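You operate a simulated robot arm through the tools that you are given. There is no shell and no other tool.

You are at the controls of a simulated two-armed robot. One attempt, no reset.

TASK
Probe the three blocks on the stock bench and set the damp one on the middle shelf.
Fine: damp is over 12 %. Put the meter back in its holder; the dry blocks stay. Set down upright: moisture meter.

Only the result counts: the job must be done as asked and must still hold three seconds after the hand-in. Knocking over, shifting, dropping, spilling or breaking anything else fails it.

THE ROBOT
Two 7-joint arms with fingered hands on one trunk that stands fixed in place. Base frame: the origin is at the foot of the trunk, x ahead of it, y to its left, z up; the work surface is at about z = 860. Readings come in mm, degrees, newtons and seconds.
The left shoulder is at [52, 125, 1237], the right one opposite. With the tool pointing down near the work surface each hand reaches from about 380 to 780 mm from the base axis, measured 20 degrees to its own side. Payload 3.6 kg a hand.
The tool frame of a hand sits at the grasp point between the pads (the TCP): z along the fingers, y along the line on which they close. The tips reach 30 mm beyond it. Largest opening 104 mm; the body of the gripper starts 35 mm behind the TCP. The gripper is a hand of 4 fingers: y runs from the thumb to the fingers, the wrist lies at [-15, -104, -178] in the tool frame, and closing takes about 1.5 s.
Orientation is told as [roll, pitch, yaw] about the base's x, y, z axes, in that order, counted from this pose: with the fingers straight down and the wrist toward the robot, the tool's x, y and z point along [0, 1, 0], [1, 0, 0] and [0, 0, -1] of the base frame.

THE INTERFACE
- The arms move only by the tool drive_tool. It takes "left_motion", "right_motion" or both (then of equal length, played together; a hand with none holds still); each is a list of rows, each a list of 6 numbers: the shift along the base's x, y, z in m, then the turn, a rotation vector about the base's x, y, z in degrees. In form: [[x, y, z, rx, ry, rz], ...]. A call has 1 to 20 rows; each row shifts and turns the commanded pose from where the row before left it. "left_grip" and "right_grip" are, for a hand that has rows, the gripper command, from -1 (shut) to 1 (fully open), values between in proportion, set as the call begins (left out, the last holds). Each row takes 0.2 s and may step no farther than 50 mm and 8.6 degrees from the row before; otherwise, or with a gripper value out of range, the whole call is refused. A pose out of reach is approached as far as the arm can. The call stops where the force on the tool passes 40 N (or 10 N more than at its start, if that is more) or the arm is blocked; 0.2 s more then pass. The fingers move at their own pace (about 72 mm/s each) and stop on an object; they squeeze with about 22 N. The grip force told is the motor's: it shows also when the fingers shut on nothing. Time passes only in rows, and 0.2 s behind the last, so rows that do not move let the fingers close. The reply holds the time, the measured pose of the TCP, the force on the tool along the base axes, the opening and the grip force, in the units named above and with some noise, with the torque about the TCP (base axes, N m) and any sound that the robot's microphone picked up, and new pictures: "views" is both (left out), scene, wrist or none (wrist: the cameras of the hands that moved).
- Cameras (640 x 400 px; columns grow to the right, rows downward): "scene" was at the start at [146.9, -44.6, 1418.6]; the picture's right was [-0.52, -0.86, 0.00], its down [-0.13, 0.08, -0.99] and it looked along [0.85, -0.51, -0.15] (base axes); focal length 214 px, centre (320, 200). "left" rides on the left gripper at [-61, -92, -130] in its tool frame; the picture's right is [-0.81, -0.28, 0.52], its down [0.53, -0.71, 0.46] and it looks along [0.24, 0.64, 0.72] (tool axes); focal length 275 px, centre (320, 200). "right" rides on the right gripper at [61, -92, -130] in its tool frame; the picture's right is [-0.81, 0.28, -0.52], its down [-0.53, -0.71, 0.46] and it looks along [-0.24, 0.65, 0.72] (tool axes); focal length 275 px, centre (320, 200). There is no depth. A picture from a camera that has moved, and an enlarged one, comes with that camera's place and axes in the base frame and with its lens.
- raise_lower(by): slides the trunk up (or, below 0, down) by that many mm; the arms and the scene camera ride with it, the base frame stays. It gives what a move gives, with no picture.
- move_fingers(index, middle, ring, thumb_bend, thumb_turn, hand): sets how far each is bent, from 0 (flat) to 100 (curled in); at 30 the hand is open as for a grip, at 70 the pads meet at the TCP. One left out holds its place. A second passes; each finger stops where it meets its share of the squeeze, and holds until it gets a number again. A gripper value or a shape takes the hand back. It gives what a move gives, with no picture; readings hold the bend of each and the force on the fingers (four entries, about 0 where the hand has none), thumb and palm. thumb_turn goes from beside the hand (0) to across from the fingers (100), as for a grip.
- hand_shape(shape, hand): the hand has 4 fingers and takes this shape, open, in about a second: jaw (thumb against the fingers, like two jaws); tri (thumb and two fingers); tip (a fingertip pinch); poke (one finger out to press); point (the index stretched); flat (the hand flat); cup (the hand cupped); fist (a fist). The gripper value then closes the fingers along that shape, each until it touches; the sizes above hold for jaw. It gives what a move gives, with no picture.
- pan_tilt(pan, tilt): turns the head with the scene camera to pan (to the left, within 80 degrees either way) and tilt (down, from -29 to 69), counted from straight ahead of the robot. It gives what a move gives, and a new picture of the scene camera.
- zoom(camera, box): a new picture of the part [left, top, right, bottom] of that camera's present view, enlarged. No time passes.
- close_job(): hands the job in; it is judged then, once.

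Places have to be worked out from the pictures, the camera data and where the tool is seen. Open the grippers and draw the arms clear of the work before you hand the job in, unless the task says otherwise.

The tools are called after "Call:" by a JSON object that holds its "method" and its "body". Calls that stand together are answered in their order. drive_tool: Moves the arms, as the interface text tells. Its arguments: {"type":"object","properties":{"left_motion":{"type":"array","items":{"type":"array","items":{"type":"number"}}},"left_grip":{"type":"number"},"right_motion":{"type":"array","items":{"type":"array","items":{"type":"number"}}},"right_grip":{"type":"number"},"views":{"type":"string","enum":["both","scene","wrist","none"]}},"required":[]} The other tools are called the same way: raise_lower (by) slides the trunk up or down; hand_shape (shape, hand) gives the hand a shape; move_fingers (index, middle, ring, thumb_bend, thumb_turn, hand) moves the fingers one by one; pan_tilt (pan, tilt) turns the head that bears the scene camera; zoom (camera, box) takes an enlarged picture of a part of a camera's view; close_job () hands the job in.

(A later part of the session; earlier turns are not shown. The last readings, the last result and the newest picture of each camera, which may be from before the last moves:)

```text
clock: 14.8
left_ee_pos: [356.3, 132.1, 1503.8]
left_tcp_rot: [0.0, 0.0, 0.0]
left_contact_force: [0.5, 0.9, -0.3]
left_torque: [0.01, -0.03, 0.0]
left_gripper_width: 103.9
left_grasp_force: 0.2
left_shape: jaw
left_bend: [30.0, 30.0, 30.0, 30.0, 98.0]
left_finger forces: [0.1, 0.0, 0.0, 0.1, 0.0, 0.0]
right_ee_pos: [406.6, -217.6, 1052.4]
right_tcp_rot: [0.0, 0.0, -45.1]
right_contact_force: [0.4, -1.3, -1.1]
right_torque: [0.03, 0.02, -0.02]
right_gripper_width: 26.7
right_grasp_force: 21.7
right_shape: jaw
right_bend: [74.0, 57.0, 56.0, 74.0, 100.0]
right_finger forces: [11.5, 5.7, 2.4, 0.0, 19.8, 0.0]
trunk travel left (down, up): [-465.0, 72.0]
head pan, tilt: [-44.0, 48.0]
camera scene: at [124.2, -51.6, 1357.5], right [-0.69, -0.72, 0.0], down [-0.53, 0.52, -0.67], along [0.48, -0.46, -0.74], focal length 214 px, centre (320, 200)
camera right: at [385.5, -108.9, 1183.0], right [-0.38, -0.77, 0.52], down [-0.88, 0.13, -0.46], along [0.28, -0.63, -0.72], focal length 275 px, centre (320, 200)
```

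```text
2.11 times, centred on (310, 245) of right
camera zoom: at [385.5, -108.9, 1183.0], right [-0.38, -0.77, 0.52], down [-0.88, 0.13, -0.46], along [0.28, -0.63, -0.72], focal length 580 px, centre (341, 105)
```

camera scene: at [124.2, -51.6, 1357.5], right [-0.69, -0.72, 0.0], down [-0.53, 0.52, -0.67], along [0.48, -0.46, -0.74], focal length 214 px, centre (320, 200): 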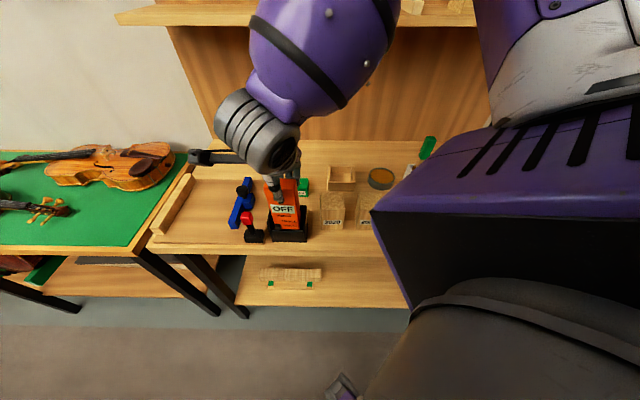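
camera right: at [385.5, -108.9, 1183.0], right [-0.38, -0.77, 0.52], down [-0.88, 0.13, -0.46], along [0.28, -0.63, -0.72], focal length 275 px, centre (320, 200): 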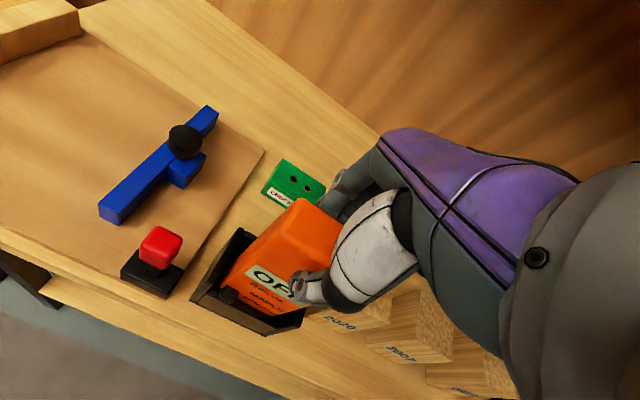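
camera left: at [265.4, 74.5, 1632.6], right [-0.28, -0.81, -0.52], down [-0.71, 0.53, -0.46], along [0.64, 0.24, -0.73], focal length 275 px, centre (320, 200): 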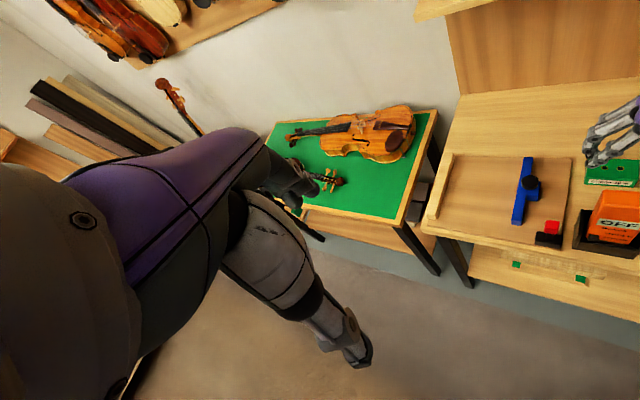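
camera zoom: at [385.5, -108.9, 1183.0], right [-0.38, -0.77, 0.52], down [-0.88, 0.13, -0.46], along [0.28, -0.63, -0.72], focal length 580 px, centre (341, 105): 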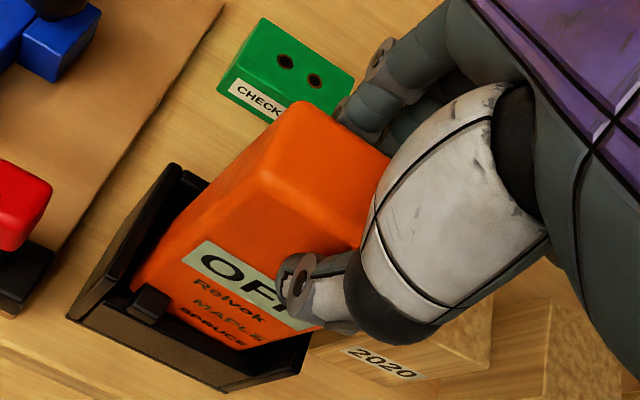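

The meter leans roughly 3 degrees toward the thumb but is firmly held in its holder. Next I'll bring the left hand, yawed -45 and pitched forward 45, to the left front of the meter so its camera can inspect the grip and it can press the button.

Call:
{"method": "drive_tool", "body": {"left_motion": [[0.00275, -0.01167, -0.0377, 0, 0, -7.5], [0.00275, -0.01167, -0.0377, 0, 0, -7.5], [0.00275, -0.01167, -0.0377, 0, 0, -7.5], [0.00275, -0.01167, -0.0377, 0, 0, -7.5], [0.00275, -0.01167, -0.0377, 0, 0, -7.5], [0.00275, -0.01167, -0.0377, 0, 0, -7.5], [0.00275, -0.01167, -0.0377, -5.303, -5.303, 0], [0.00275, -0.01167, -0.0377, -5.303, -5.303, 0], [0.00275, -0.01167, -0.0377, -5.303, -5.303, 0], [0.00275, -0.01167, -0.0377, -5.303, -5.303, 0], [0.00275, -0.01167, -0.0377, -5.303, -5.303, 0], [0.00275, -0.01167, -0.0377, -5.303, -5.303, 0], [0, 0, 0, 0, 0, 0]], "views": "both"}}

Call:
{"method": "hand_shape", "body": {"hand": "left", "shape": "poke"}}

```text
clock: 17.6
left_ee_pos: [411.1, -10.9, 1054.3]
left_tcp_rot: [0.1, -45.0, -45.1]
left_contact_force: [1.4, -0.2, -0.4]
left_torque: [-0.02, 0.01, -0.01]
left_gripper_width: 103.8
left_grasp_force: 0.0
left_shape: jaw
left_bend: [30.0, 30.0, 30.0, 30.0, 98.0]
left_finger forces: [0.0, 0.0, 0.0, 0.0, 0.0, 0.1]
left hand out of reach, approached as far as the arm can: row 9, 10
right_ee_pos: [407.6, -217.1, 1052.6]
right_tcp_rot: [0.0, -0.1, -45.1]
right_contact_force: [-0.6, -0.1, -0.3]
right_torque: [0.01, 0.04, -0.02]
right_gripper_width: 26.8
right_grasp_force: 21.8
right_shape: jaw
right_bend: [74.0, 57.0, 56.0, 74.0, 100.0]
right_finger forces: [11.8, 5.8, 2.7, 0.0, 20.2, 0.1]
trunk travel left (down, up): [-465.0, 72.0]
head pan, tilt: [-44.0, 48.0]
camera scene: at [124.5, -51.2, 1357.6], right [-0.69, -0.72, 0.0], down [-0.53, 0.52, -0.67], along [0.48, -0.46, -0.74], focal length 214 px, centre (320, 200)
camera left: at [257.5, 58.6, 1081.8], right [-0.45, -0.69, -0.56], down [0.25, 0.51, -0.83], along [0.86, -0.51, -0.05], focal length 275 px, centre (320, 200)
```

scene: 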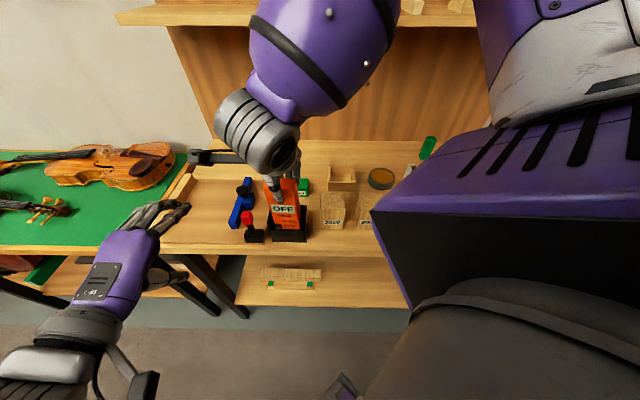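
left: 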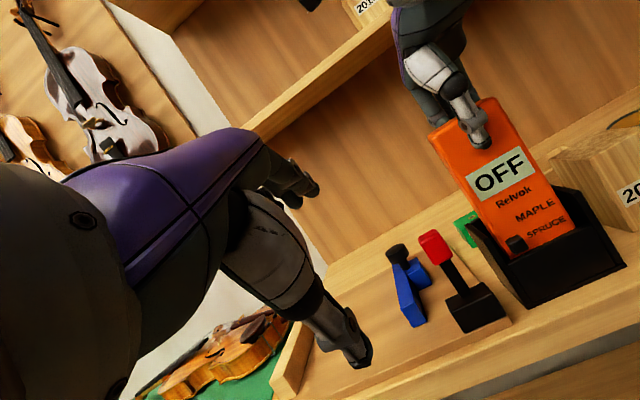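

```text
clock: 18.5
left_ee_pos: [411.1, -9.6, 1054.1]
left_tcp_rot: [0.0, -45.0, -45.0]
left_contact_force: [-0.2, 0.1, -1.1]
left_torque: [0.01, -0.02, 0.01]
left_gripper_width: 0.0
left_grasp_force: 0.2
left_shape: poke
left_bend: [70.0, 70.0, 99.0, 100.0, 100.0]
left_finger forces: [0.0, 0.1, 0.1, 0.0, 0.1, 0.1]
right_ee_pos: [406.7, -216.8, 1051.8]
right_tcp_rot: [-0.1, -0.1, -45.1]
right_contact_force: [-0.4, -0.1, -0.3]
right_torque: [0.0, 0.02, -0.02]
right_gripper_width: 27.3
right_grasp_force: 22.2
right_shape: jaw
right_bend: [74.0, 57.0, 56.0, 74.0, 100.0]
right_finger forces: [11.9, 5.8, 2.5, 0.1, 20.2, 0.0]
trunk travel left (down, up): [-465.0, 72.0]
head pan, tilt: [-44.0, 48.0]
```

The left camera now sees the meter face clearly. I'll zoom on it to judge the tilt and the button.

Call:
{"method": "zoom", "body": {"camera": "left", "box": [390, 60, 640, 320]}}

Call:
{"method": "zoom", "body": {"camera": "left", "box": [100, 100, 420, 400]}}

Call:
{"method": "zoom", "body": {"camera": "scene", "box": [60, 160, 330, 330]}}

```text
1.54 times, centred on (515, 190) of left
camera zoom: at [257.0, 58.4, 1082.0], right [-0.45, -0.69, -0.56], down [0.25, 0.51, -0.83], along [0.86, -0.51, -0.06], focal length 424 px, centre (20, 215)
```

zoom: 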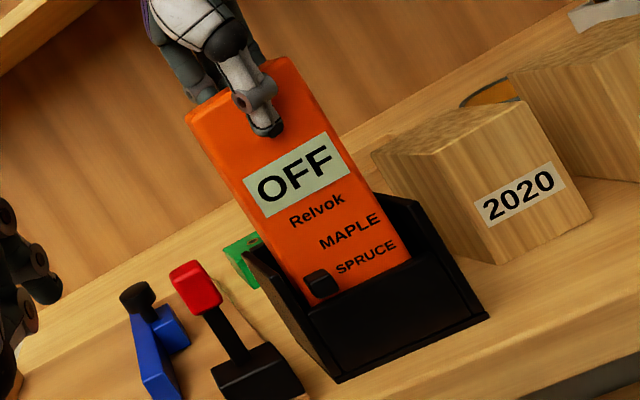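

```text
1.33 times, centred on (260, 250) of left
camera zoom: at [257.0, 58.4, 1082.0], right [-0.45, -0.69, -0.56], down [0.25, 0.51, -0.83], along [0.86, -0.51, -0.06], focal length 367 px, centre (400, 133)
```

zoom: 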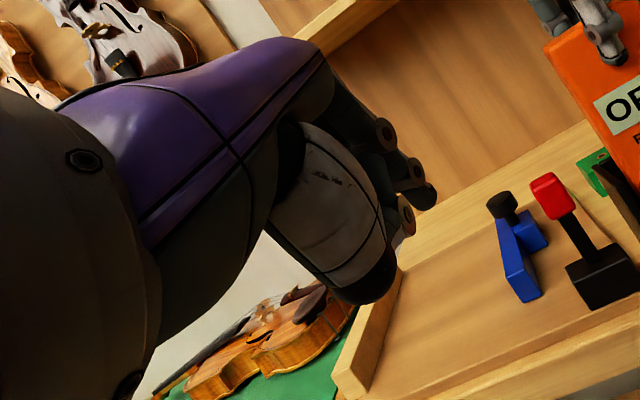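

```text
2.35 times, centred on (195, 245) of scene
camera zoom: at [124.1, -51.6, 1357.5], right [-0.69, -0.72, 0.0], down [-0.53, 0.52, -0.67], along [0.48, -0.46, -0.74], focal length 505 px, centre (614, 94)
```

zoom: 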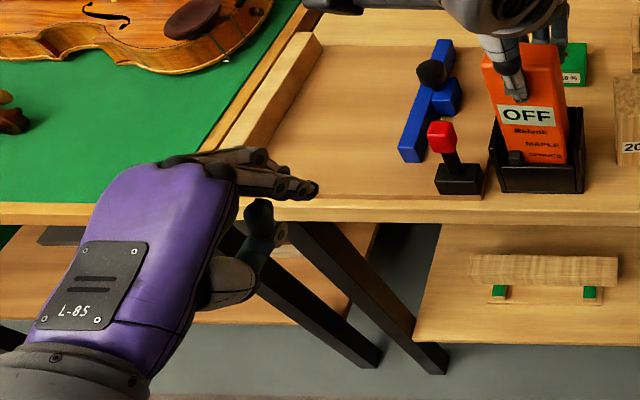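

The fingers' balance point seems about 7 mm nearer the robot than the TCP, which tipped the meter's top forward. I'll open partly, shift 7 mm away from the robot, and re-close so the meter stays upright in its holder.

Call:
{"method": "drive_tool", "body": {"right_motion": [[0, 0, 0, 0, 0, 0], [0, 0, 0, 0, 0, 0], [0, 0, 0, 0, 0, 0], [0, 0, 0, 0, 0, 0], [0.00247, -0.00247, 0, 0, 0, 0], [0.00247, -0.00247, 0, 0, 0, 0], [0, 0, 0, 0, 0, 0]], "right_grip": 0.3, "views": "both"}}

Call:
{"method": "zoom", "body": {"camera": "left", "box": [390, 0, 640, 320]}}

Call:
{"method": "zoom", "body": {"camera": "scene", "box": [260, 170, 320, 245]}}

```text
clock: 20.1
left_ee_pos: [411.6, -9.3, 1054.6]
left_tcp_rot: [0.0, -45.1, -45.0]
left_contact_force: [-1.2, 0.5, 0.3]
left_torque: [-0.02, 0.02, 0.04]
left_gripper_width: 0.1
left_grasp_force: 0.0
left_shape: poke
left_bend: [70.0, 70.0, 99.0, 100.0, 100.0]
left_finger forces: [0.0, 0.0, 0.1, 0.1, 0.0, 0.0]
right_ee_pos: [412.3, -222.7, 1052.7]
right_tcp_rot: [0.0, 0.0, -45.0]
right_contact_force: [1.2, 0.5, 0.4]
right_torque: [0.01, 0.03, -0.01]
right_gripper_width: 67.1
right_grasp_force: 0.1
right_shape: jaw
right_bend: [28.0, 39.0, 36.0, 62.0, 100.0]
right_finger forces: [0.0, 0.0, 0.0, 0.0, 0.0, 0.1]
trunk travel left (down, up): [-465.0, 72.0]
head pan, tilt: [-44.0, 48.0]
camera scene: at [124.1, -51.5, 1357.5], right [-0.69, -0.72, 0.0], down [-0.53, 0.52, -0.67], along [0.48, -0.46, -0.74], focal length 214 px, centre (320, 200)
camera right: at [390.6, -114.6, 1182.8], right [-0.38, -0.77, 0.52], down [-0.88, 0.13, -0.46], along [0.28, -0.63, -0.72], focal length 275 px, centre (320, 200)
```

scene: 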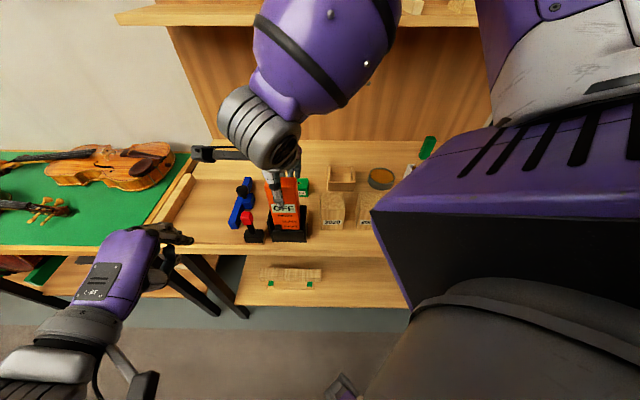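
right: 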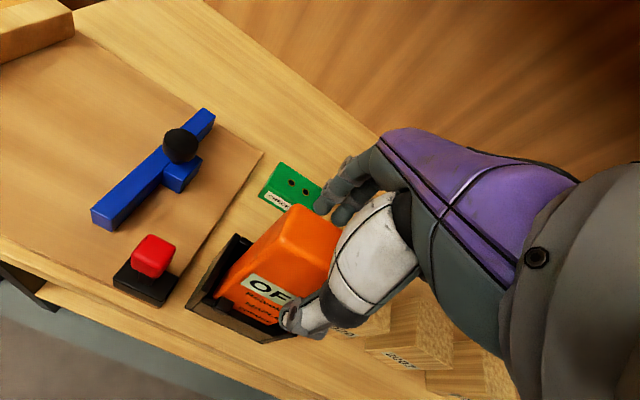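

```text
1.25 times, centred on (515, 160) of left
camera zoom: at [257.0, 58.4, 1082.0], right [-0.45, -0.69, -0.56], down [0.25, 0.51, -0.83], along [0.86, -0.51, -0.06], focal length 344 px, centre (76, 250)
```

zoom: 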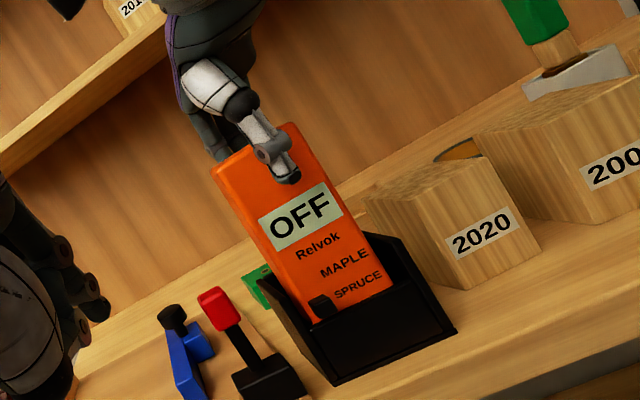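

```text
5.33 times, centred on (290, 208) of scene
camera zoom: at [124.1, -51.5, 1357.5], right [-0.69, -0.72, 0.0], down [-0.53, 0.52, -0.67], along [0.48, -0.46, -0.74], focal length 1144 px, centre (480, 160)
```

zoom: 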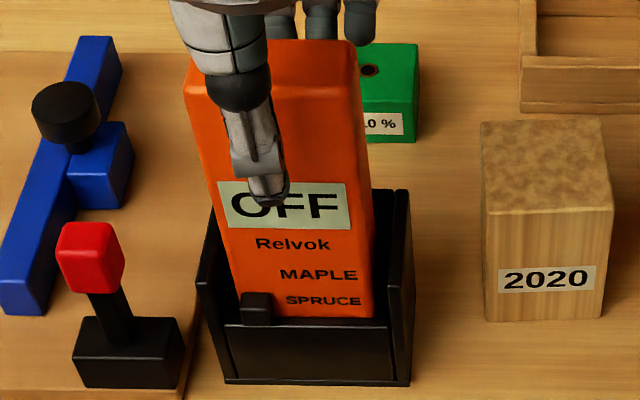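

The meter still sits a few mm forward in its holder's slack. Closing again should bring it back to about its original upright place.

Call:
{"method": "drive_tool", "body": {"right_motion": [[0, 0, 0, 0, 0, 0], [0, 0, 0, 0, 0, 0], [0, 0, 0, 0, 0, 0], [0, 0, 0, 0, 0, 0], [0, 0, 0, 0, 0, 0], [0, 0, 0, 0, 0, 0]], "right_grip": -1, "views": "both"}}

Call:
{"method": "zoom", "body": {"camera": "left", "box": [390, 0, 640, 320]}}

Call:
{"method": "zoom", "body": {"camera": "scene", "box": [260, 170, 320, 245]}}

```text
clock: 21.5
left_ee_pos: [412.0, -10.3, 1053.3]
left_tcp_rot: [0.0, -45.0, -45.1]
left_contact_force: [-0.5, 0.0, -0.8]
left_torque: [0.02, 0.02, 0.0]
left_gripper_width: 0.1
left_grasp_force: 0.2
left_shape: poke
left_bend: [70.0, 70.0, 99.0, 100.0, 100.0]
left_finger forces: [0.0, 0.1, 0.1, 0.0, 0.0, 0.0]
right_ee_pos: [412.1, -222.3, 1052.3]
right_tcp_rot: [0.0, -0.1, -45.1]
right_contact_force: [0.6, 0.7, -1.0]
right_torque: [0.0, 0.01, -0.03]
right_gripper_width: 25.7
right_grasp_force: 22.2
right_shape: jaw
right_bend: [73.0, 57.0, 56.0, 74.0, 100.0]
right_finger forces: [11.4, 5.7, 2.5, 0.0, 20.1, 0.1]
trunk travel left (down, up): [-465.0, 72.0]
head pan, tilt: [-44.0, 48.0]
camera scene: at [124.2, -51.6, 1357.5], right [-0.69, -0.72, 0.0], down [-0.53, 0.52, -0.67], along [0.48, -0.46, -0.74], focal length 214 px, centre (320, 200)
camera right: at [390.6, -114.7, 1182.8], right [-0.38, -0.77, 0.52], down [-0.88, 0.13, -0.46], along [0.28, -0.63, -0.72], focal length 275 px, centre (320, 200)
```

scene: 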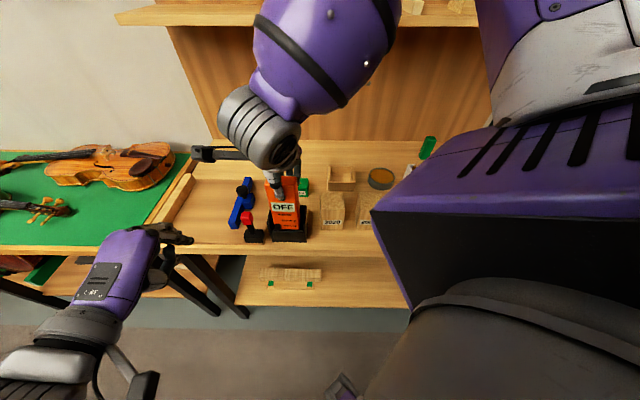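
right: 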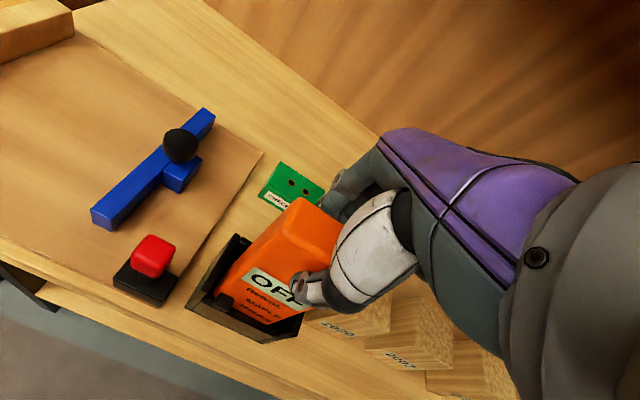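

```text
1.25 times, centred on (515, 160) of left
camera zoom: at [257.1, 58.4, 1082.0], right [-0.45, -0.69, -0.56], down [0.25, 0.51, -0.83], along [0.86, -0.51, -0.06], focal length 344 px, centre (76, 250)
```

zoom: 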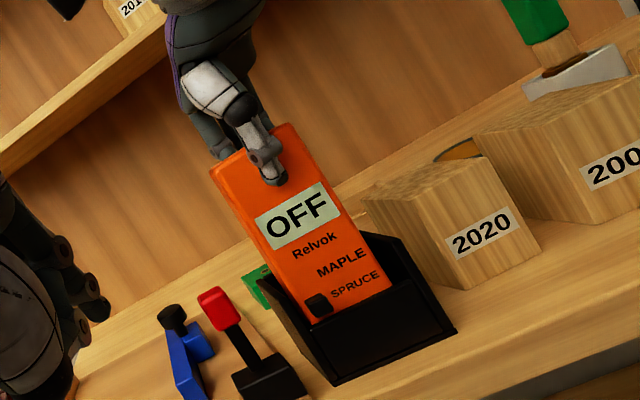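

```text
5.33 times, centred on (290, 208) of scene
camera zoom: at [124.2, -51.6, 1357.5], right [-0.69, -0.72, 0.0], down [-0.53, 0.52, -0.67], along [0.48, -0.46, -0.74], focal length 1144 px, centre (480, 160)
```

zoom: 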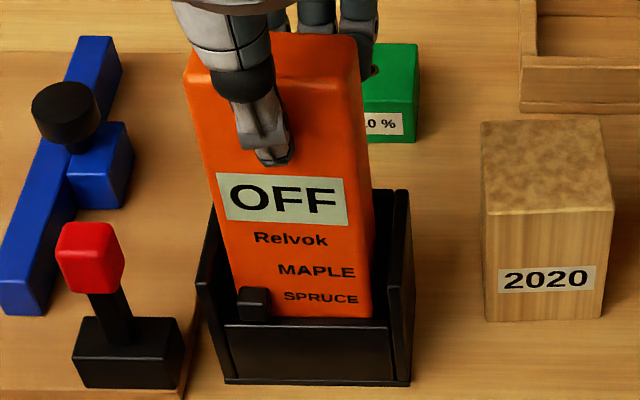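

The meter is now upright again (display back at its original place). Now I'll look at the left hand's poke shape to locate its fingertip.

Call:
{"method": "zoom", "body": {"camera": "scene", "box": [60, 190, 240, 320]}}

Call:
{"method": "zoom", "body": {"camera": "left", "box": [0, 0, 640, 400]}}

```text
3.08 times, centred on (150, 255) of scene
camera zoom: at [124.2, -51.6, 1357.5], right [-0.69, -0.72, 0.0], down [-0.53, 0.52, -0.67], along [0.48, -0.46, -0.74], focal length 660 px, centre (843, 31)
```

zoom: 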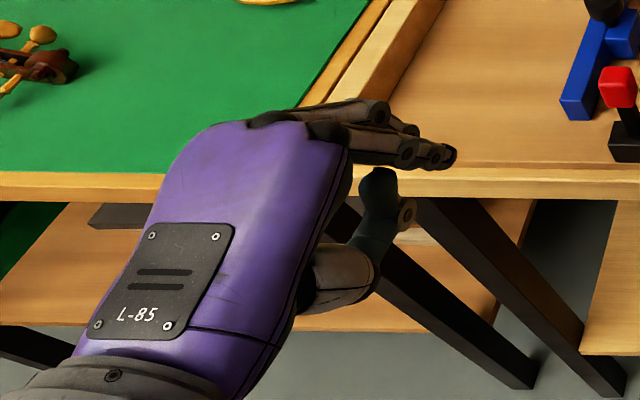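

```text
1.00 times, centred on (320, 200) of left (not enlarged: the box is as wide or as high as the picture)
camera zoom: at [257.1, 58.4, 1082.0], right [-0.45, -0.69, -0.56], down [0.25, 0.51, -0.83], along [0.86, -0.51, -0.06], focal length 275 px, centre (320, 200)
```

zoom: 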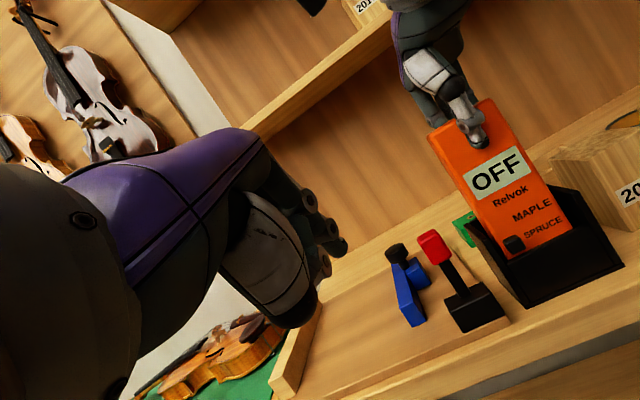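

The index sits on the right side of the left hand (about 24 mm off the TCP). I'll curl the other fingers fully so only the index protrudes, and view again.

Call:
{"method": "move_fingers", "body": {"hand": "left", "index": 55, "middle": 100, "ring": 100, "thumb_bend": 100}}

Call:
{"method": "zoom", "body": {"camera": "scene", "box": [60, 190, 240, 320]}}

Call:
{"method": "zoom", "body": {"camera": "left", "box": [200, 100, 400, 350]}}

```text
clock: 22.5
left_ee_pos: [410.9, -10.6, 1054.1]
left_tcp_rot: [-0.1, -45.0, -45.0]
left_contact_force: [0.4, 0.1, -0.1]
left_torque: [0.01, 0.02, 0.01]
left_gripper_width: 24.7
left_grasp_force: 0.0
left_shape: fingers
left_bend: [33.0, 100.0, 100.0, 100.0, 100.0]
left_finger forces: [0.1, 0.1, 0.0, 0.0, 0.1, 0.0]
right_ee_pos: [412.2, -224.1, 1052.6]
right_tcp_rot: [0.0, 0.1, -45.1]
right_contact_force: [-0.3, 0.5, 0.5]
right_torque: [-0.01, -0.01, 0.01]
right_gripper_width: 26.0
right_grasp_force: 21.7
right_shape: jaw
right_bend: [73.0, 57.0, 56.0, 74.0, 100.0]
right_finger forces: [11.4, 5.8, 2.6, 0.1, 19.9, 0.0]
trunk travel left (down, up): [-465.0, 72.0]
head pan, tilt: [-44.0, 48.0]
```

```text
3.08 times, centred on (150, 255) of scene
camera zoom: at [124.2, -51.6, 1357.5], right [-0.69, -0.72, 0.0], down [-0.53, 0.52, -0.67], along [0.48, -0.46, -0.74], focal length 660 px, centre (843, 31)
```

zoom: 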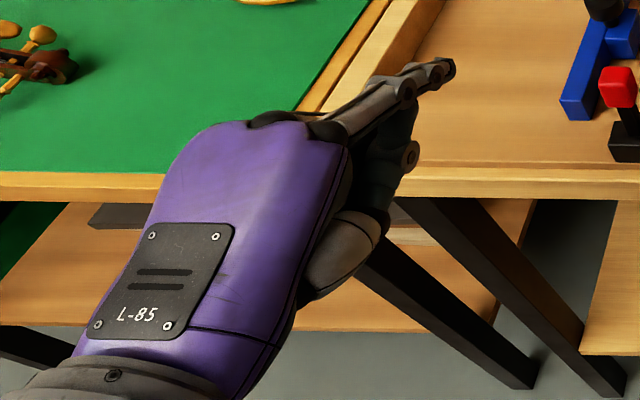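

```text
1.60 times, centred on (300, 225) of left
camera zoom: at [257.1, 58.4, 1082.0], right [-0.45, -0.69, -0.56], down [0.25, 0.51, -0.83], along [0.86, -0.51, -0.06], focal length 440 px, centre (352, 160)
```

zoom: 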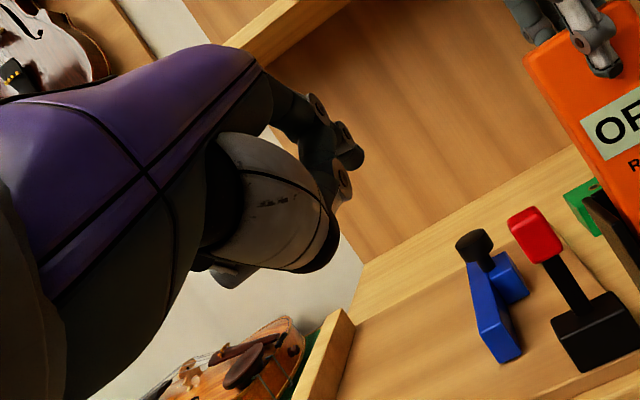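

The press in the holder is too crowded with both hands. Better: lift the meter free with the right hand and let the left hand pinch it front-to-back so its thumb presses the button with balanced force. First I'll lift 60 mm slowly and check the grip.

Call:
{"method": "drive_tool", "body": {"right_motion": [[0, 0, 0.01, 0, 0, 0], [0, 0, 0.015, 0, 0, 0], [0, 0, 0.02, 0, 0, 0], [0, 0, 0.015, 0, 0, 0], [0, 0, 0, 0, 0, 0]], "views": "both"}}

Call:
{"method": "zoom", "body": {"camera": "left", "box": [390, 0, 640, 320]}}

Call:
{"method": "zoom", "body": {"camera": "scene", "box": [250, 150, 330, 250]}}

```text
clock: 23.7
left_ee_pos: [411.0, -11.0, 1054.7]
left_tcp_rot: [0.0, -44.8, -45.0]
left_contact_force: [0.5, -0.3, -0.6]
left_torque: [0.02, 0.0, -0.04]
left_gripper_width: 24.7
left_grasp_force: 0.1
left_shape: fingers
left_bend: [33.0, 100.0, 100.0, 100.0, 100.0]
left_finger forces: [0.0, 0.0, 0.1, 0.0, 0.1, 0.0]
right_ee_pos: [412.6, -222.0, 1113.2]
right_tcp_rot: [-0.1, 0.0, -45.1]
right_contact_force: [-0.1, 0.5, -2.4]
right_torque: [0.0, -0.01, 0.01]
right_gripper_width: 25.8
right_grasp_force: 22.1
right_shape: jaw
right_bend: [73.0, 57.0, 57.0, 74.0, 100.0]
right_finger forces: [11.8, 5.7, 2.6, 0.0, 20.1, 0.0]
trunk travel left (down, up): [-465.0, 72.0]
head pan, tilt: [-44.0, 48.0]
camera scene: at [124.4, -51.7, 1357.5], right [-0.69, -0.72, 0.0], down [-0.53, 0.52, -0.67], along [0.48, -0.46, -0.74], focal length 214 px, centre (320, 200)
camera right: at [391.3, -113.8, 1243.7], right [-0.38, -0.77, 0.52], down [-0.88, 0.13, -0.46], along [0.28, -0.63, -0.72], focal length 275 px, centre (320, 200)
```

scene: 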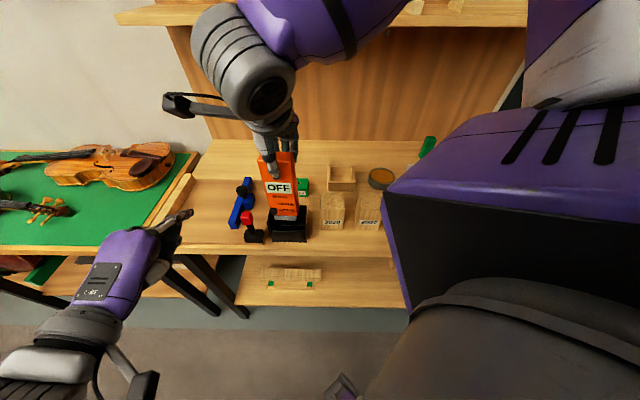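
right: 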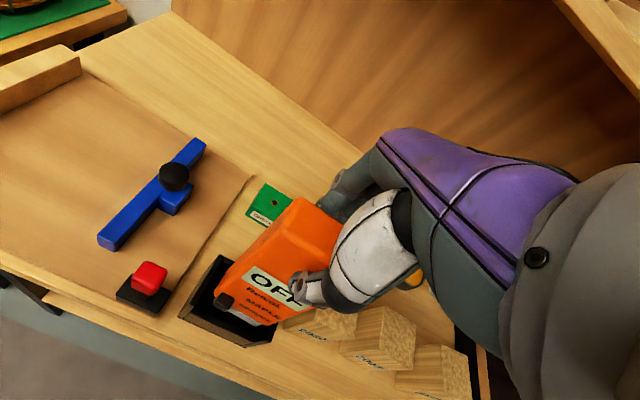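

```text
1.25 times, centred on (515, 160) of left
camera zoom: at [257.3, 58.3, 1081.9], right [-0.45, -0.69, -0.56], down [0.25, 0.51, -0.83], along [0.86, -0.51, -0.06], focal length 344 px, centre (76, 250)
```

zoom: 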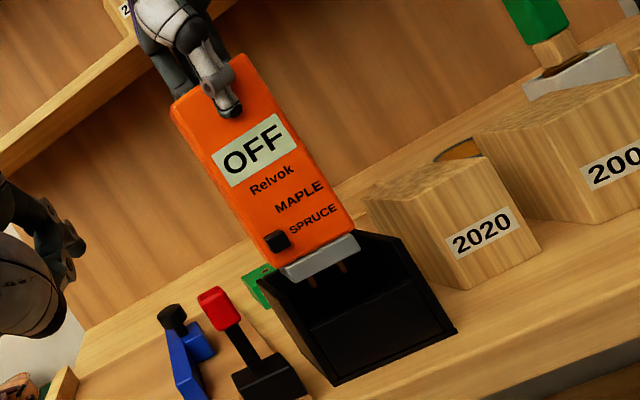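

```text
4.00 times, centred on (290, 200) of scene
camera zoom: at [124.4, -51.7, 1357.5], right [-0.69, -0.72, 0.0], down [-0.53, 0.52, -0.67], along [0.48, -0.46, -0.74], focal length 858 px, centre (440, 200)
```

zoom: 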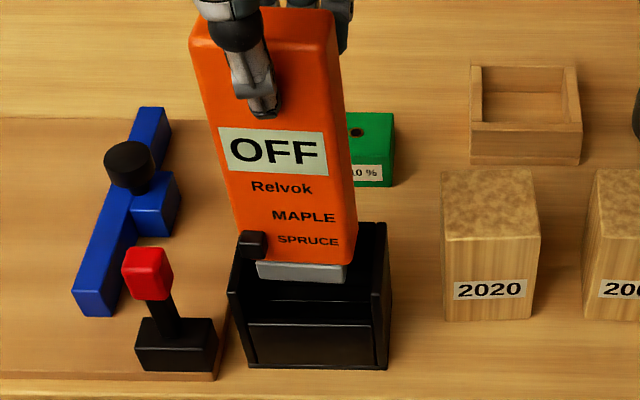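

The meter lifts cleanly (about 0.24 kg) and shows a grey foot with two pins. I'll lift it 90 mm more and open the left hand into the jaw shape for the pinch.

Call:
{"method": "drive_tool", "body": {"right_motion": [[0, 0, 0.03, 0, 0, 0], [0, 0, 0.03, 0, 0, 0], [0, 0, 0.03, 0, 0, 0], [0, 0, 0, 0, 0, 0]], "views": "none"}}

Call:
{"method": "hand_shape", "body": {"hand": "left", "shape": "jaw"}}

```text
clock: 24.7
left_ee_pos: [412.2, -10.5, 1053.6]
left_tcp_rot: [0.1, -44.9, -44.9]
left_contact_force: [0.2, -0.5, -0.2]
left_torque: [-0.03, -0.01, 0.0]
left_gripper_width: 24.8
left_grasp_force: 0.1
left_shape: fingers
left_bend: [33.0, 100.0, 100.0, 100.0, 100.0]
left_finger forces: [0.0, 0.0, 0.0, 0.0, 0.0, 0.0]
right_ee_pos: [414.4, -222.8, 1203.4]
right_tcp_rot: [0.0, 0.1, -45.1]
right_contact_force: [-0.3, -1.0, -2.2]
right_torque: [0.02, 0.02, 0.04]
right_gripper_width: 25.9
right_grasp_force: 22.6
right_shape: jaw
right_bend: [73.0, 57.0, 57.0, 74.0, 100.0]
right_finger forces: [11.8, 5.6, 2.6, 0.0, 20.1, 0.0]
trunk travel left (down, up): [-465.0, 72.0]
head pan, tilt: [-44.0, 48.0]
```

```text
clock: 25.6
left_ee_pos: [410.6, -11.1, 1054.0]
left_tcp_rot: [0.0, -44.9, -45.0]
left_contact_force: [-0.1, -0.7, 1.2]
left_torque: [0.02, -0.03, -0.02]
left_gripper_width: 103.5
left_grasp_force: 0.0
left_shape: jaw
left_bend: [30.0, 30.0, 30.0, 30.0, 98.0]
left_finger forces: [0.0, 0.0, 0.0, 0.0, 0.0, 0.0]
right_ee_pos: [414.6, -223.4, 1204.0]
right_tcp_rot: [0.0, 0.0, -45.0]
right_contact_force: [0.3, 0.6, -3.4]
right_torque: [0.0, 0.01, -0.04]
right_gripper_width: 25.9
right_grasp_force: 22.1
right_shape: jaw
right_bend: [73.0, 57.0, 57.0, 74.0, 100.0]
right_finger forces: [11.9, 5.5, 2.6, 0.1, 20.1, 0.0]
trunk travel left (down, up): [-465.0, 72.0]
head pan, tilt: [-44.0, 48.0]
```

Now the left hand: un-pitch it, then roll it so the fingers point along the bench toward the meter (thumb in front), at about 150 mm to the meter's left.

Call:
{"method": "drive_tool", "body": {"left_motion": [[0.0074, -0.0035, 0.003, 5.303, 5.303, 0], [0.0074, -0.0035, 0.003, 5.303, 5.303, 0], [0.0074, -0.0035, 0.003, 5.303, 5.303, 0], [0.0074, -0.0035, 0.003, 5.303, 5.303, 0], [0.0074, -0.0035, 0.003, 5.303, 5.303, 0], [0.0074, -0.0035, 0.003, 5.303, 5.303, 0], [0.0074, -0.0035, 0.003, -5.785, 5.785, 0], [0.0074, -0.0035, 0.003, -5.785, 5.785, 0], [0.0074, -0.0035, 0.003, -5.785, 5.785, 0], [0.0074, -0.0035, 0.003, -5.785, 5.785, 0], [0.0074, -0.0035, 0.003, -5.785, 5.785, 0], [0.0074, -0.0035, 0.003, -5.785, 5.785, 0], [0.0074, -0.0035, 0.003, -5.785, 5.785, 0], [0.0074, -0.0035, 0.003, -5.785, 5.785, 0], [0.0074, -0.0035, 0.003, -5.785, 5.785, 0], [0.0074, -0.0035, 0.003, -5.785, 5.785, 0], [0.0074, -0.0035, 0.003, -5.785, 5.785, 0], [0, 0, 0, 0, 0, 0]], "views": "both"}}

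```text
clock: 29.4
left_ee_pos: [537.9, -70.5, 1102.8]
left_tcp_rot: [-90.2, 0.0, -45.0]
left_contact_force: [-0.1, 0.0, 0.2]
left_torque: [0.01, 0.01, -0.01]
left_gripper_width: 103.5
left_grasp_force: 0.0
left_shape: jaw
left_bend: [30.0, 30.0, 30.0, 30.0, 98.0]
left_finger forces: [0.0, 0.1, 0.0, 0.0, 0.0, 0.1]
right_ee_pos: [413.7, -223.4, 1203.3]
right_tcp_rot: [0.0, 0.1, -45.1]
right_contact_force: [0.0, 1.2, -2.3]
right_torque: [0.04, 0.0, -0.02]
right_gripper_width: 25.7
right_grasp_force: 21.5
right_shape: jaw
right_bend: [73.0, 57.0, 57.0, 74.0, 100.0]
right_finger forces: [11.9, 5.5, 2.6, 0.0, 20.1, 0.0]
trunk travel left (down, up): [-465.0, 72.0]
head pan, tilt: [-44.0, 48.0]
camera scene: at [124.1, -51.4, 1357.5], right [-0.69, -0.72, 0.0], down [-0.53, 0.52, -0.67], along [0.48, -0.46, -0.74], focal length 214 px, centre (320, 200)
camera left: at [566.1, 87.5, 1163.2], right [-0.56, -0.17, 0.81], down [-0.83, 0.18, -0.53], along [-0.06, -0.97, -0.24], focal length 275 px, centre (320, 200)
```

scene: 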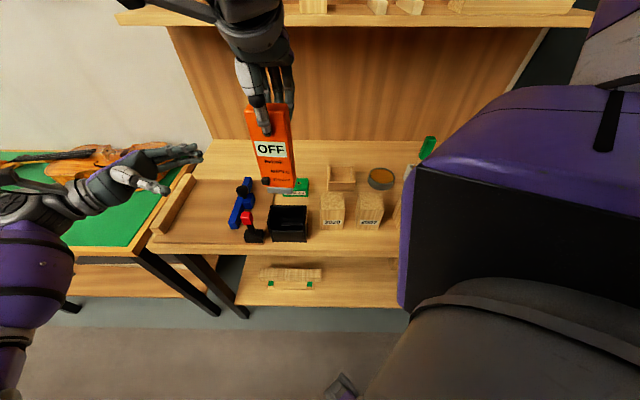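
left: 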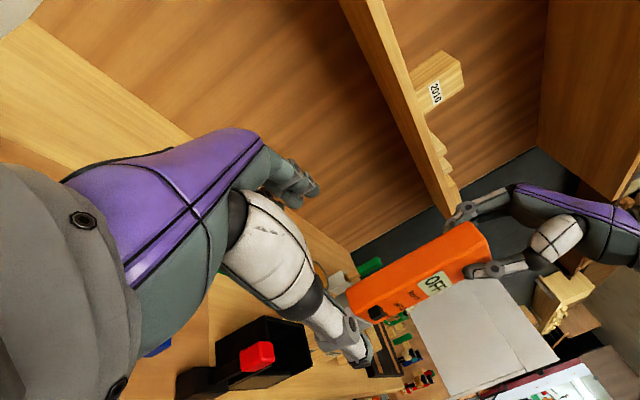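

The left hand points at the meter with its thumb in front. I'll zoom in to locate the button accurately in its lifted place.

Call:
{"method": "zoom", "body": {"camera": "scene", "box": [220, 90, 330, 210]}}

Call:
{"method": "zoom", "body": {"camera": "left", "box": [320, 180, 580, 380]}}

Call:
{"method": "zoom", "body": {"camera": "right", "box": [120, 120, 440, 380]}}

```text
3.33 times, centred on (275, 150) of scene
camera zoom: at [124.1, -51.4, 1357.5], right [-0.69, -0.72, 0.0], down [-0.53, 0.52, -0.67], along [0.48, -0.46, -0.74], focal length 715 px, centre (470, 367)
```

zoom: 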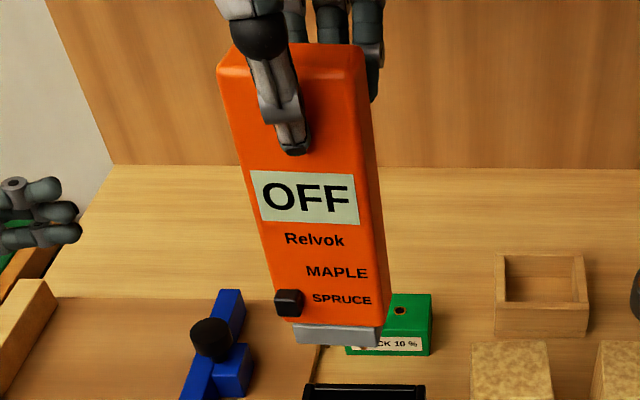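

```text
2.00 times, centred on (450, 280) of left
camera zoom: at [566.1, 87.5, 1163.2], right [-0.56, -0.17, 0.81], down [-0.83, 0.18, -0.53], along [-0.06, -0.97, -0.24], focal length 551 px, centre (60, 40)
```

zoom: 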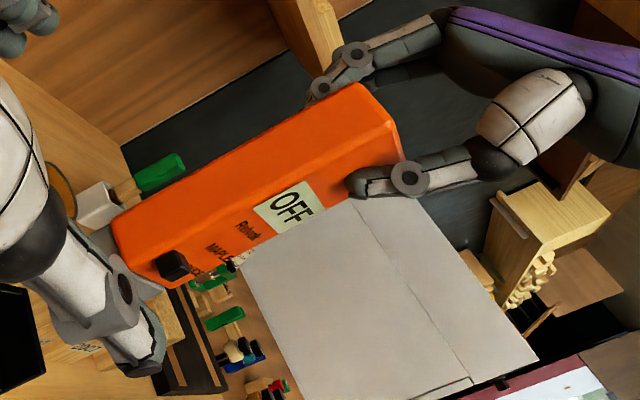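

```text
1.54 times, centred on (280, 250) of right
camera zoom: at [392.0, -114.3, 1334.3], right [-0.38, -0.77, 0.52], down [-0.88, 0.13, -0.46], along [0.28, -0.63, -0.72], focal length 424 px, centre (382, 123)
```

zoom: 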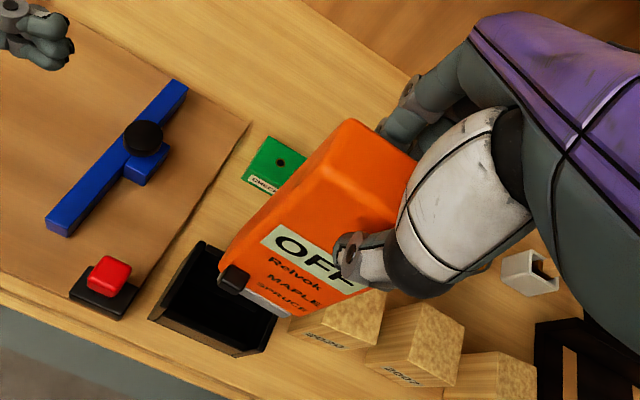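

By triangulation the button is at about d≈426 (across-bench), s≈161 (along-bench), z≈1077. I'll bring the left hand to the same height and stop about 20 mm short of the meter's edge to check alignment.

Call:
{"method": "drive_tool", "body": {"left_motion": [[0.0113, -0.0113, -0.013, 0, 0, 0], [0, 0, -0.013, 0, 0, 0], [-0.0203, -0.0203, 0, 0, 0, 0], [-0.0203, -0.0203, 0, 0, 0, 0], [-0.0203, -0.0203, 0, 0, 0, 0], [-0.0203, -0.0203, 0, 0, 0, 0], [0, 0, 0, 0, 0, 0]], "views": "both"}}

Call:
{"method": "zoom", "body": {"camera": "scene", "box": [190, 90, 330, 210]}}

Call:
{"method": "zoom", "body": {"camera": "right", "box": [120, 120, 440, 380]}}

```text
clock: 31.0
left_ee_pos: [461.6, -157.3, 1083.1]
left_tcp_rot: [-90.2, -0.2, -45.0]
left_contact_force: [-0.3, 0.4, 0.4]
left_torque: [-0.01, -0.02, 0.0]
left_gripper_width: 103.8
left_grasp_force: 0.0
left_shape: jaw
left_bend: [30.0, 30.0, 30.0, 30.0, 98.0]
left_finger forces: [0.0, 0.0, 0.1, 0.0, 0.0, 0.0]
left hand out of reach, approached as far as the arm can: row 1
right_ee_pos: [412.8, -222.6, 1204.7]
right_tcp_rot: [-0.1, 0.0, -45.1]
right_contact_force: [0.8, 0.2, -2.8]
right_torque: [-0.02, 0.0, 0.01]
right_gripper_width: 25.9
right_grasp_force: 22.3
right_shape: jaw
right_bend: [73.0, 57.0, 57.0, 74.0, 100.0]
right_finger forces: [11.9, 5.6, 2.6, 0.0, 20.1, 0.0]
trunk travel left (down, up): [-465.0, 72.0]
head pan, tilt: [-44.0, 48.0]
camera scene: at [124.4, -51.5, 1357.5], right [-0.69, -0.72, 0.0], down [-0.53, 0.52, -0.67], along [0.48, -0.46, -0.74], focal length 214 px, centre (320, 200)
camera left: at [489.2, 1.4, 1145.0], right [-0.56, -0.17, 0.81], down [-0.83, 0.18, -0.53], along [-0.06, -0.97, -0.24], focal length 275 px, centre (320, 200)
```

scene: 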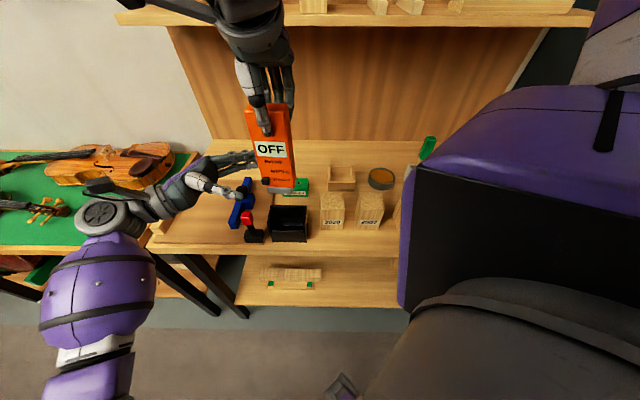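
left: 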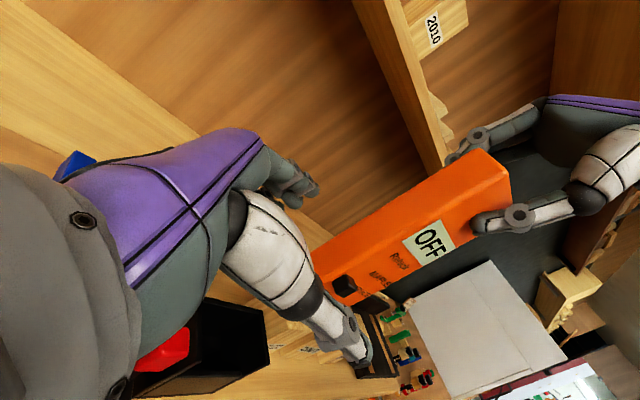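

```text
3.33 times, centred on (260, 150) of scene
camera zoom: at [124.4, -51.5, 1357.5], right [-0.69, -0.72, 0.0], down [-0.53, 0.52, -0.67], along [0.48, -0.46, -0.74], focal length 715 px, centre (520, 367)
```

zoom: 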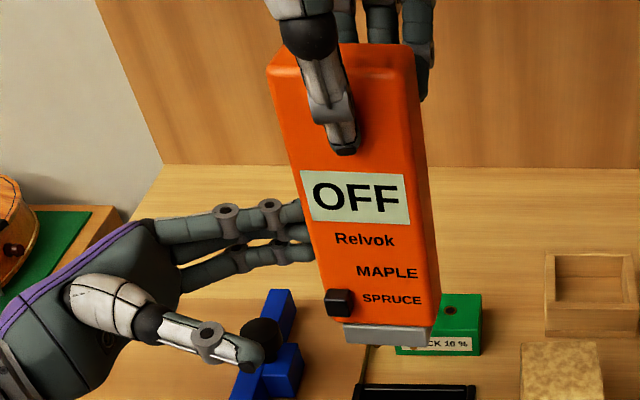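

```text
1.54 times, centred on (280, 250) of right
camera zoom: at [392.3, -114.4, 1334.2], right [-0.38, -0.77, 0.52], down [-0.88, 0.13, -0.46], along [0.28, -0.63, -0.72], focal length 424 px, centre (382, 123)
```

zoom: 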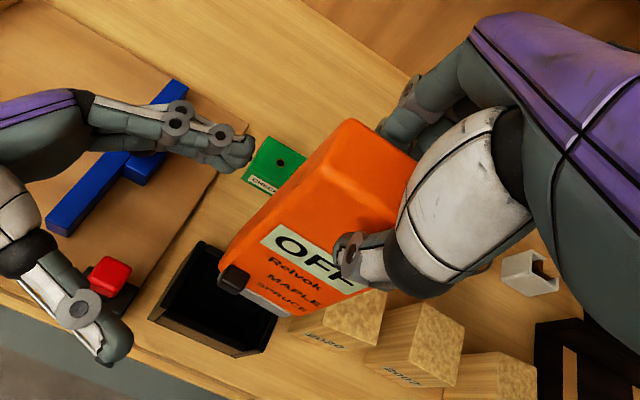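

The thumb is level with the button (z≈1077). I'll slide the left hand in 43 mm so the button lies under the thumb's last segment.

Call:
{"method": "drive_tool", "body": {"left_motion": [[-0.01, -0.0142, 0, 0, 0, 0], [-0.01, -0.0122, 0, 0, 0, 0], [-0.0062, -0.0082, 0, 0, 0, 0], [0, 0, 0, 0, 0, 0]], "views": "both"}}

Call:
{"method": "zoom", "body": {"camera": "scene", "box": [190, 90, 330, 210]}}

Call:
{"method": "zoom", "body": {"camera": "right", "box": [120, 120, 440, 380]}}

Call:
{"method": "zoom", "body": {"camera": "left", "box": [200, 120, 520, 380]}}

```text
clock: 32.0
left_ee_pos: [436.6, -192.5, 1082.8]
left_tcp_rot: [-90.1, 0.0, -45.0]
left_contact_force: [-0.5, 0.6, -0.3]
left_torque: [0.0, 0.01, 0.02]
left_gripper_width: 103.7
left_grasp_force: 0.1
left_shape: jaw
left_bend: [30.0, 30.0, 30.0, 30.0, 98.0]
left_finger forces: [0.0, 0.0, 0.0, 0.1, 0.0, 0.1]
right_ee_pos: [413.5, -222.6, 1203.8]
right_tcp_rot: [0.0, 0.0, -45.1]
right_contact_force: [0.2, -0.8, -3.4]
right_torque: [0.0, 0.0, 0.03]
right_gripper_width: 25.8
right_grasp_force: 21.5
right_shape: jaw
right_bend: [73.0, 57.0, 57.0, 74.0, 100.0]
right_finger forces: [11.9, 5.5, 2.6, 0.0, 20.1, 0.1]
trunk travel left (down, up): [-465.0, 72.0]
head pan, tilt: [-44.0, 48.0]
camera scene: at [124.3, -51.6, 1357.5], right [-0.69, -0.72, 0.0], down [-0.53, 0.52, -0.67], along [0.48, -0.46, -0.74], focal length 214 px, centre (320, 200)
camera left: at [463.0, -33.2, 1145.1], right [-0.56, -0.17, 0.81], down [-0.83, 0.18, -0.53], along [-0.06, -0.97, -0.24], focal length 275 px, centre (320, 200)
```

scene: 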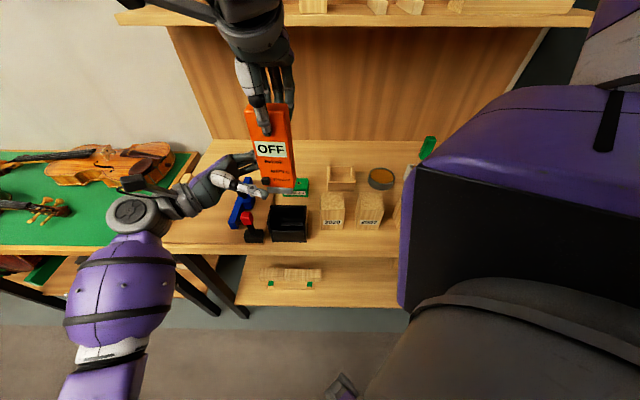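
left: 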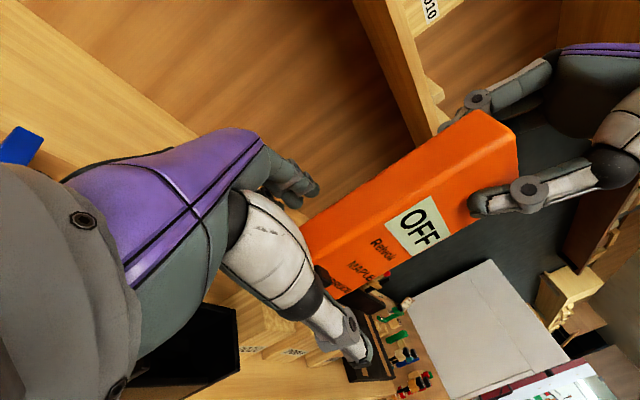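

```text
3.33 times, centred on (260, 150) of scene
camera zoom: at [124.3, -51.6, 1357.5], right [-0.69, -0.72, 0.0], down [-0.53, 0.52, -0.67], along [0.48, -0.46, -0.74], focal length 715 px, centre (520, 367)
```

zoom: 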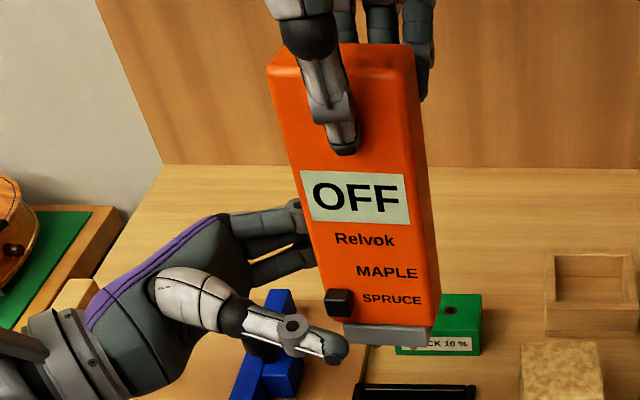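

```text
1.54 times, centred on (280, 250) of right
camera zoom: at [392.2, -114.4, 1334.2], right [-0.38, -0.77, 0.52], down [-0.88, 0.13, -0.46], along [0.28, -0.63, -0.72], focal length 424 px, centre (382, 123)
```

zoom: 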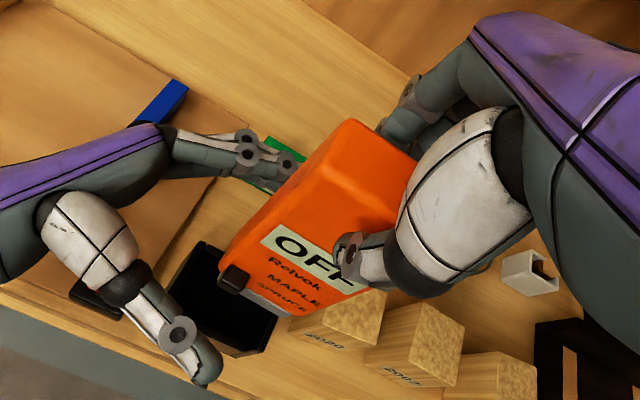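

```text
1.54 times, centred on (360, 250) of left
camera zoom: at [463.0, -33.2, 1145.1], right [-0.56, -0.17, 0.81], down [-0.83, 0.18, -0.53], along [-0.06, -0.97, -0.24], focal length 424 px, centre (258, 123)
```

zoom: 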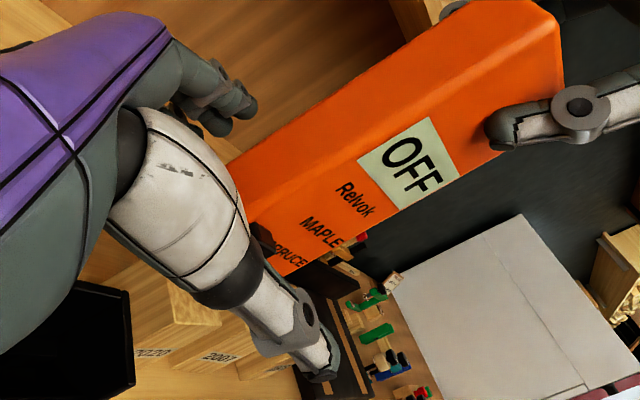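

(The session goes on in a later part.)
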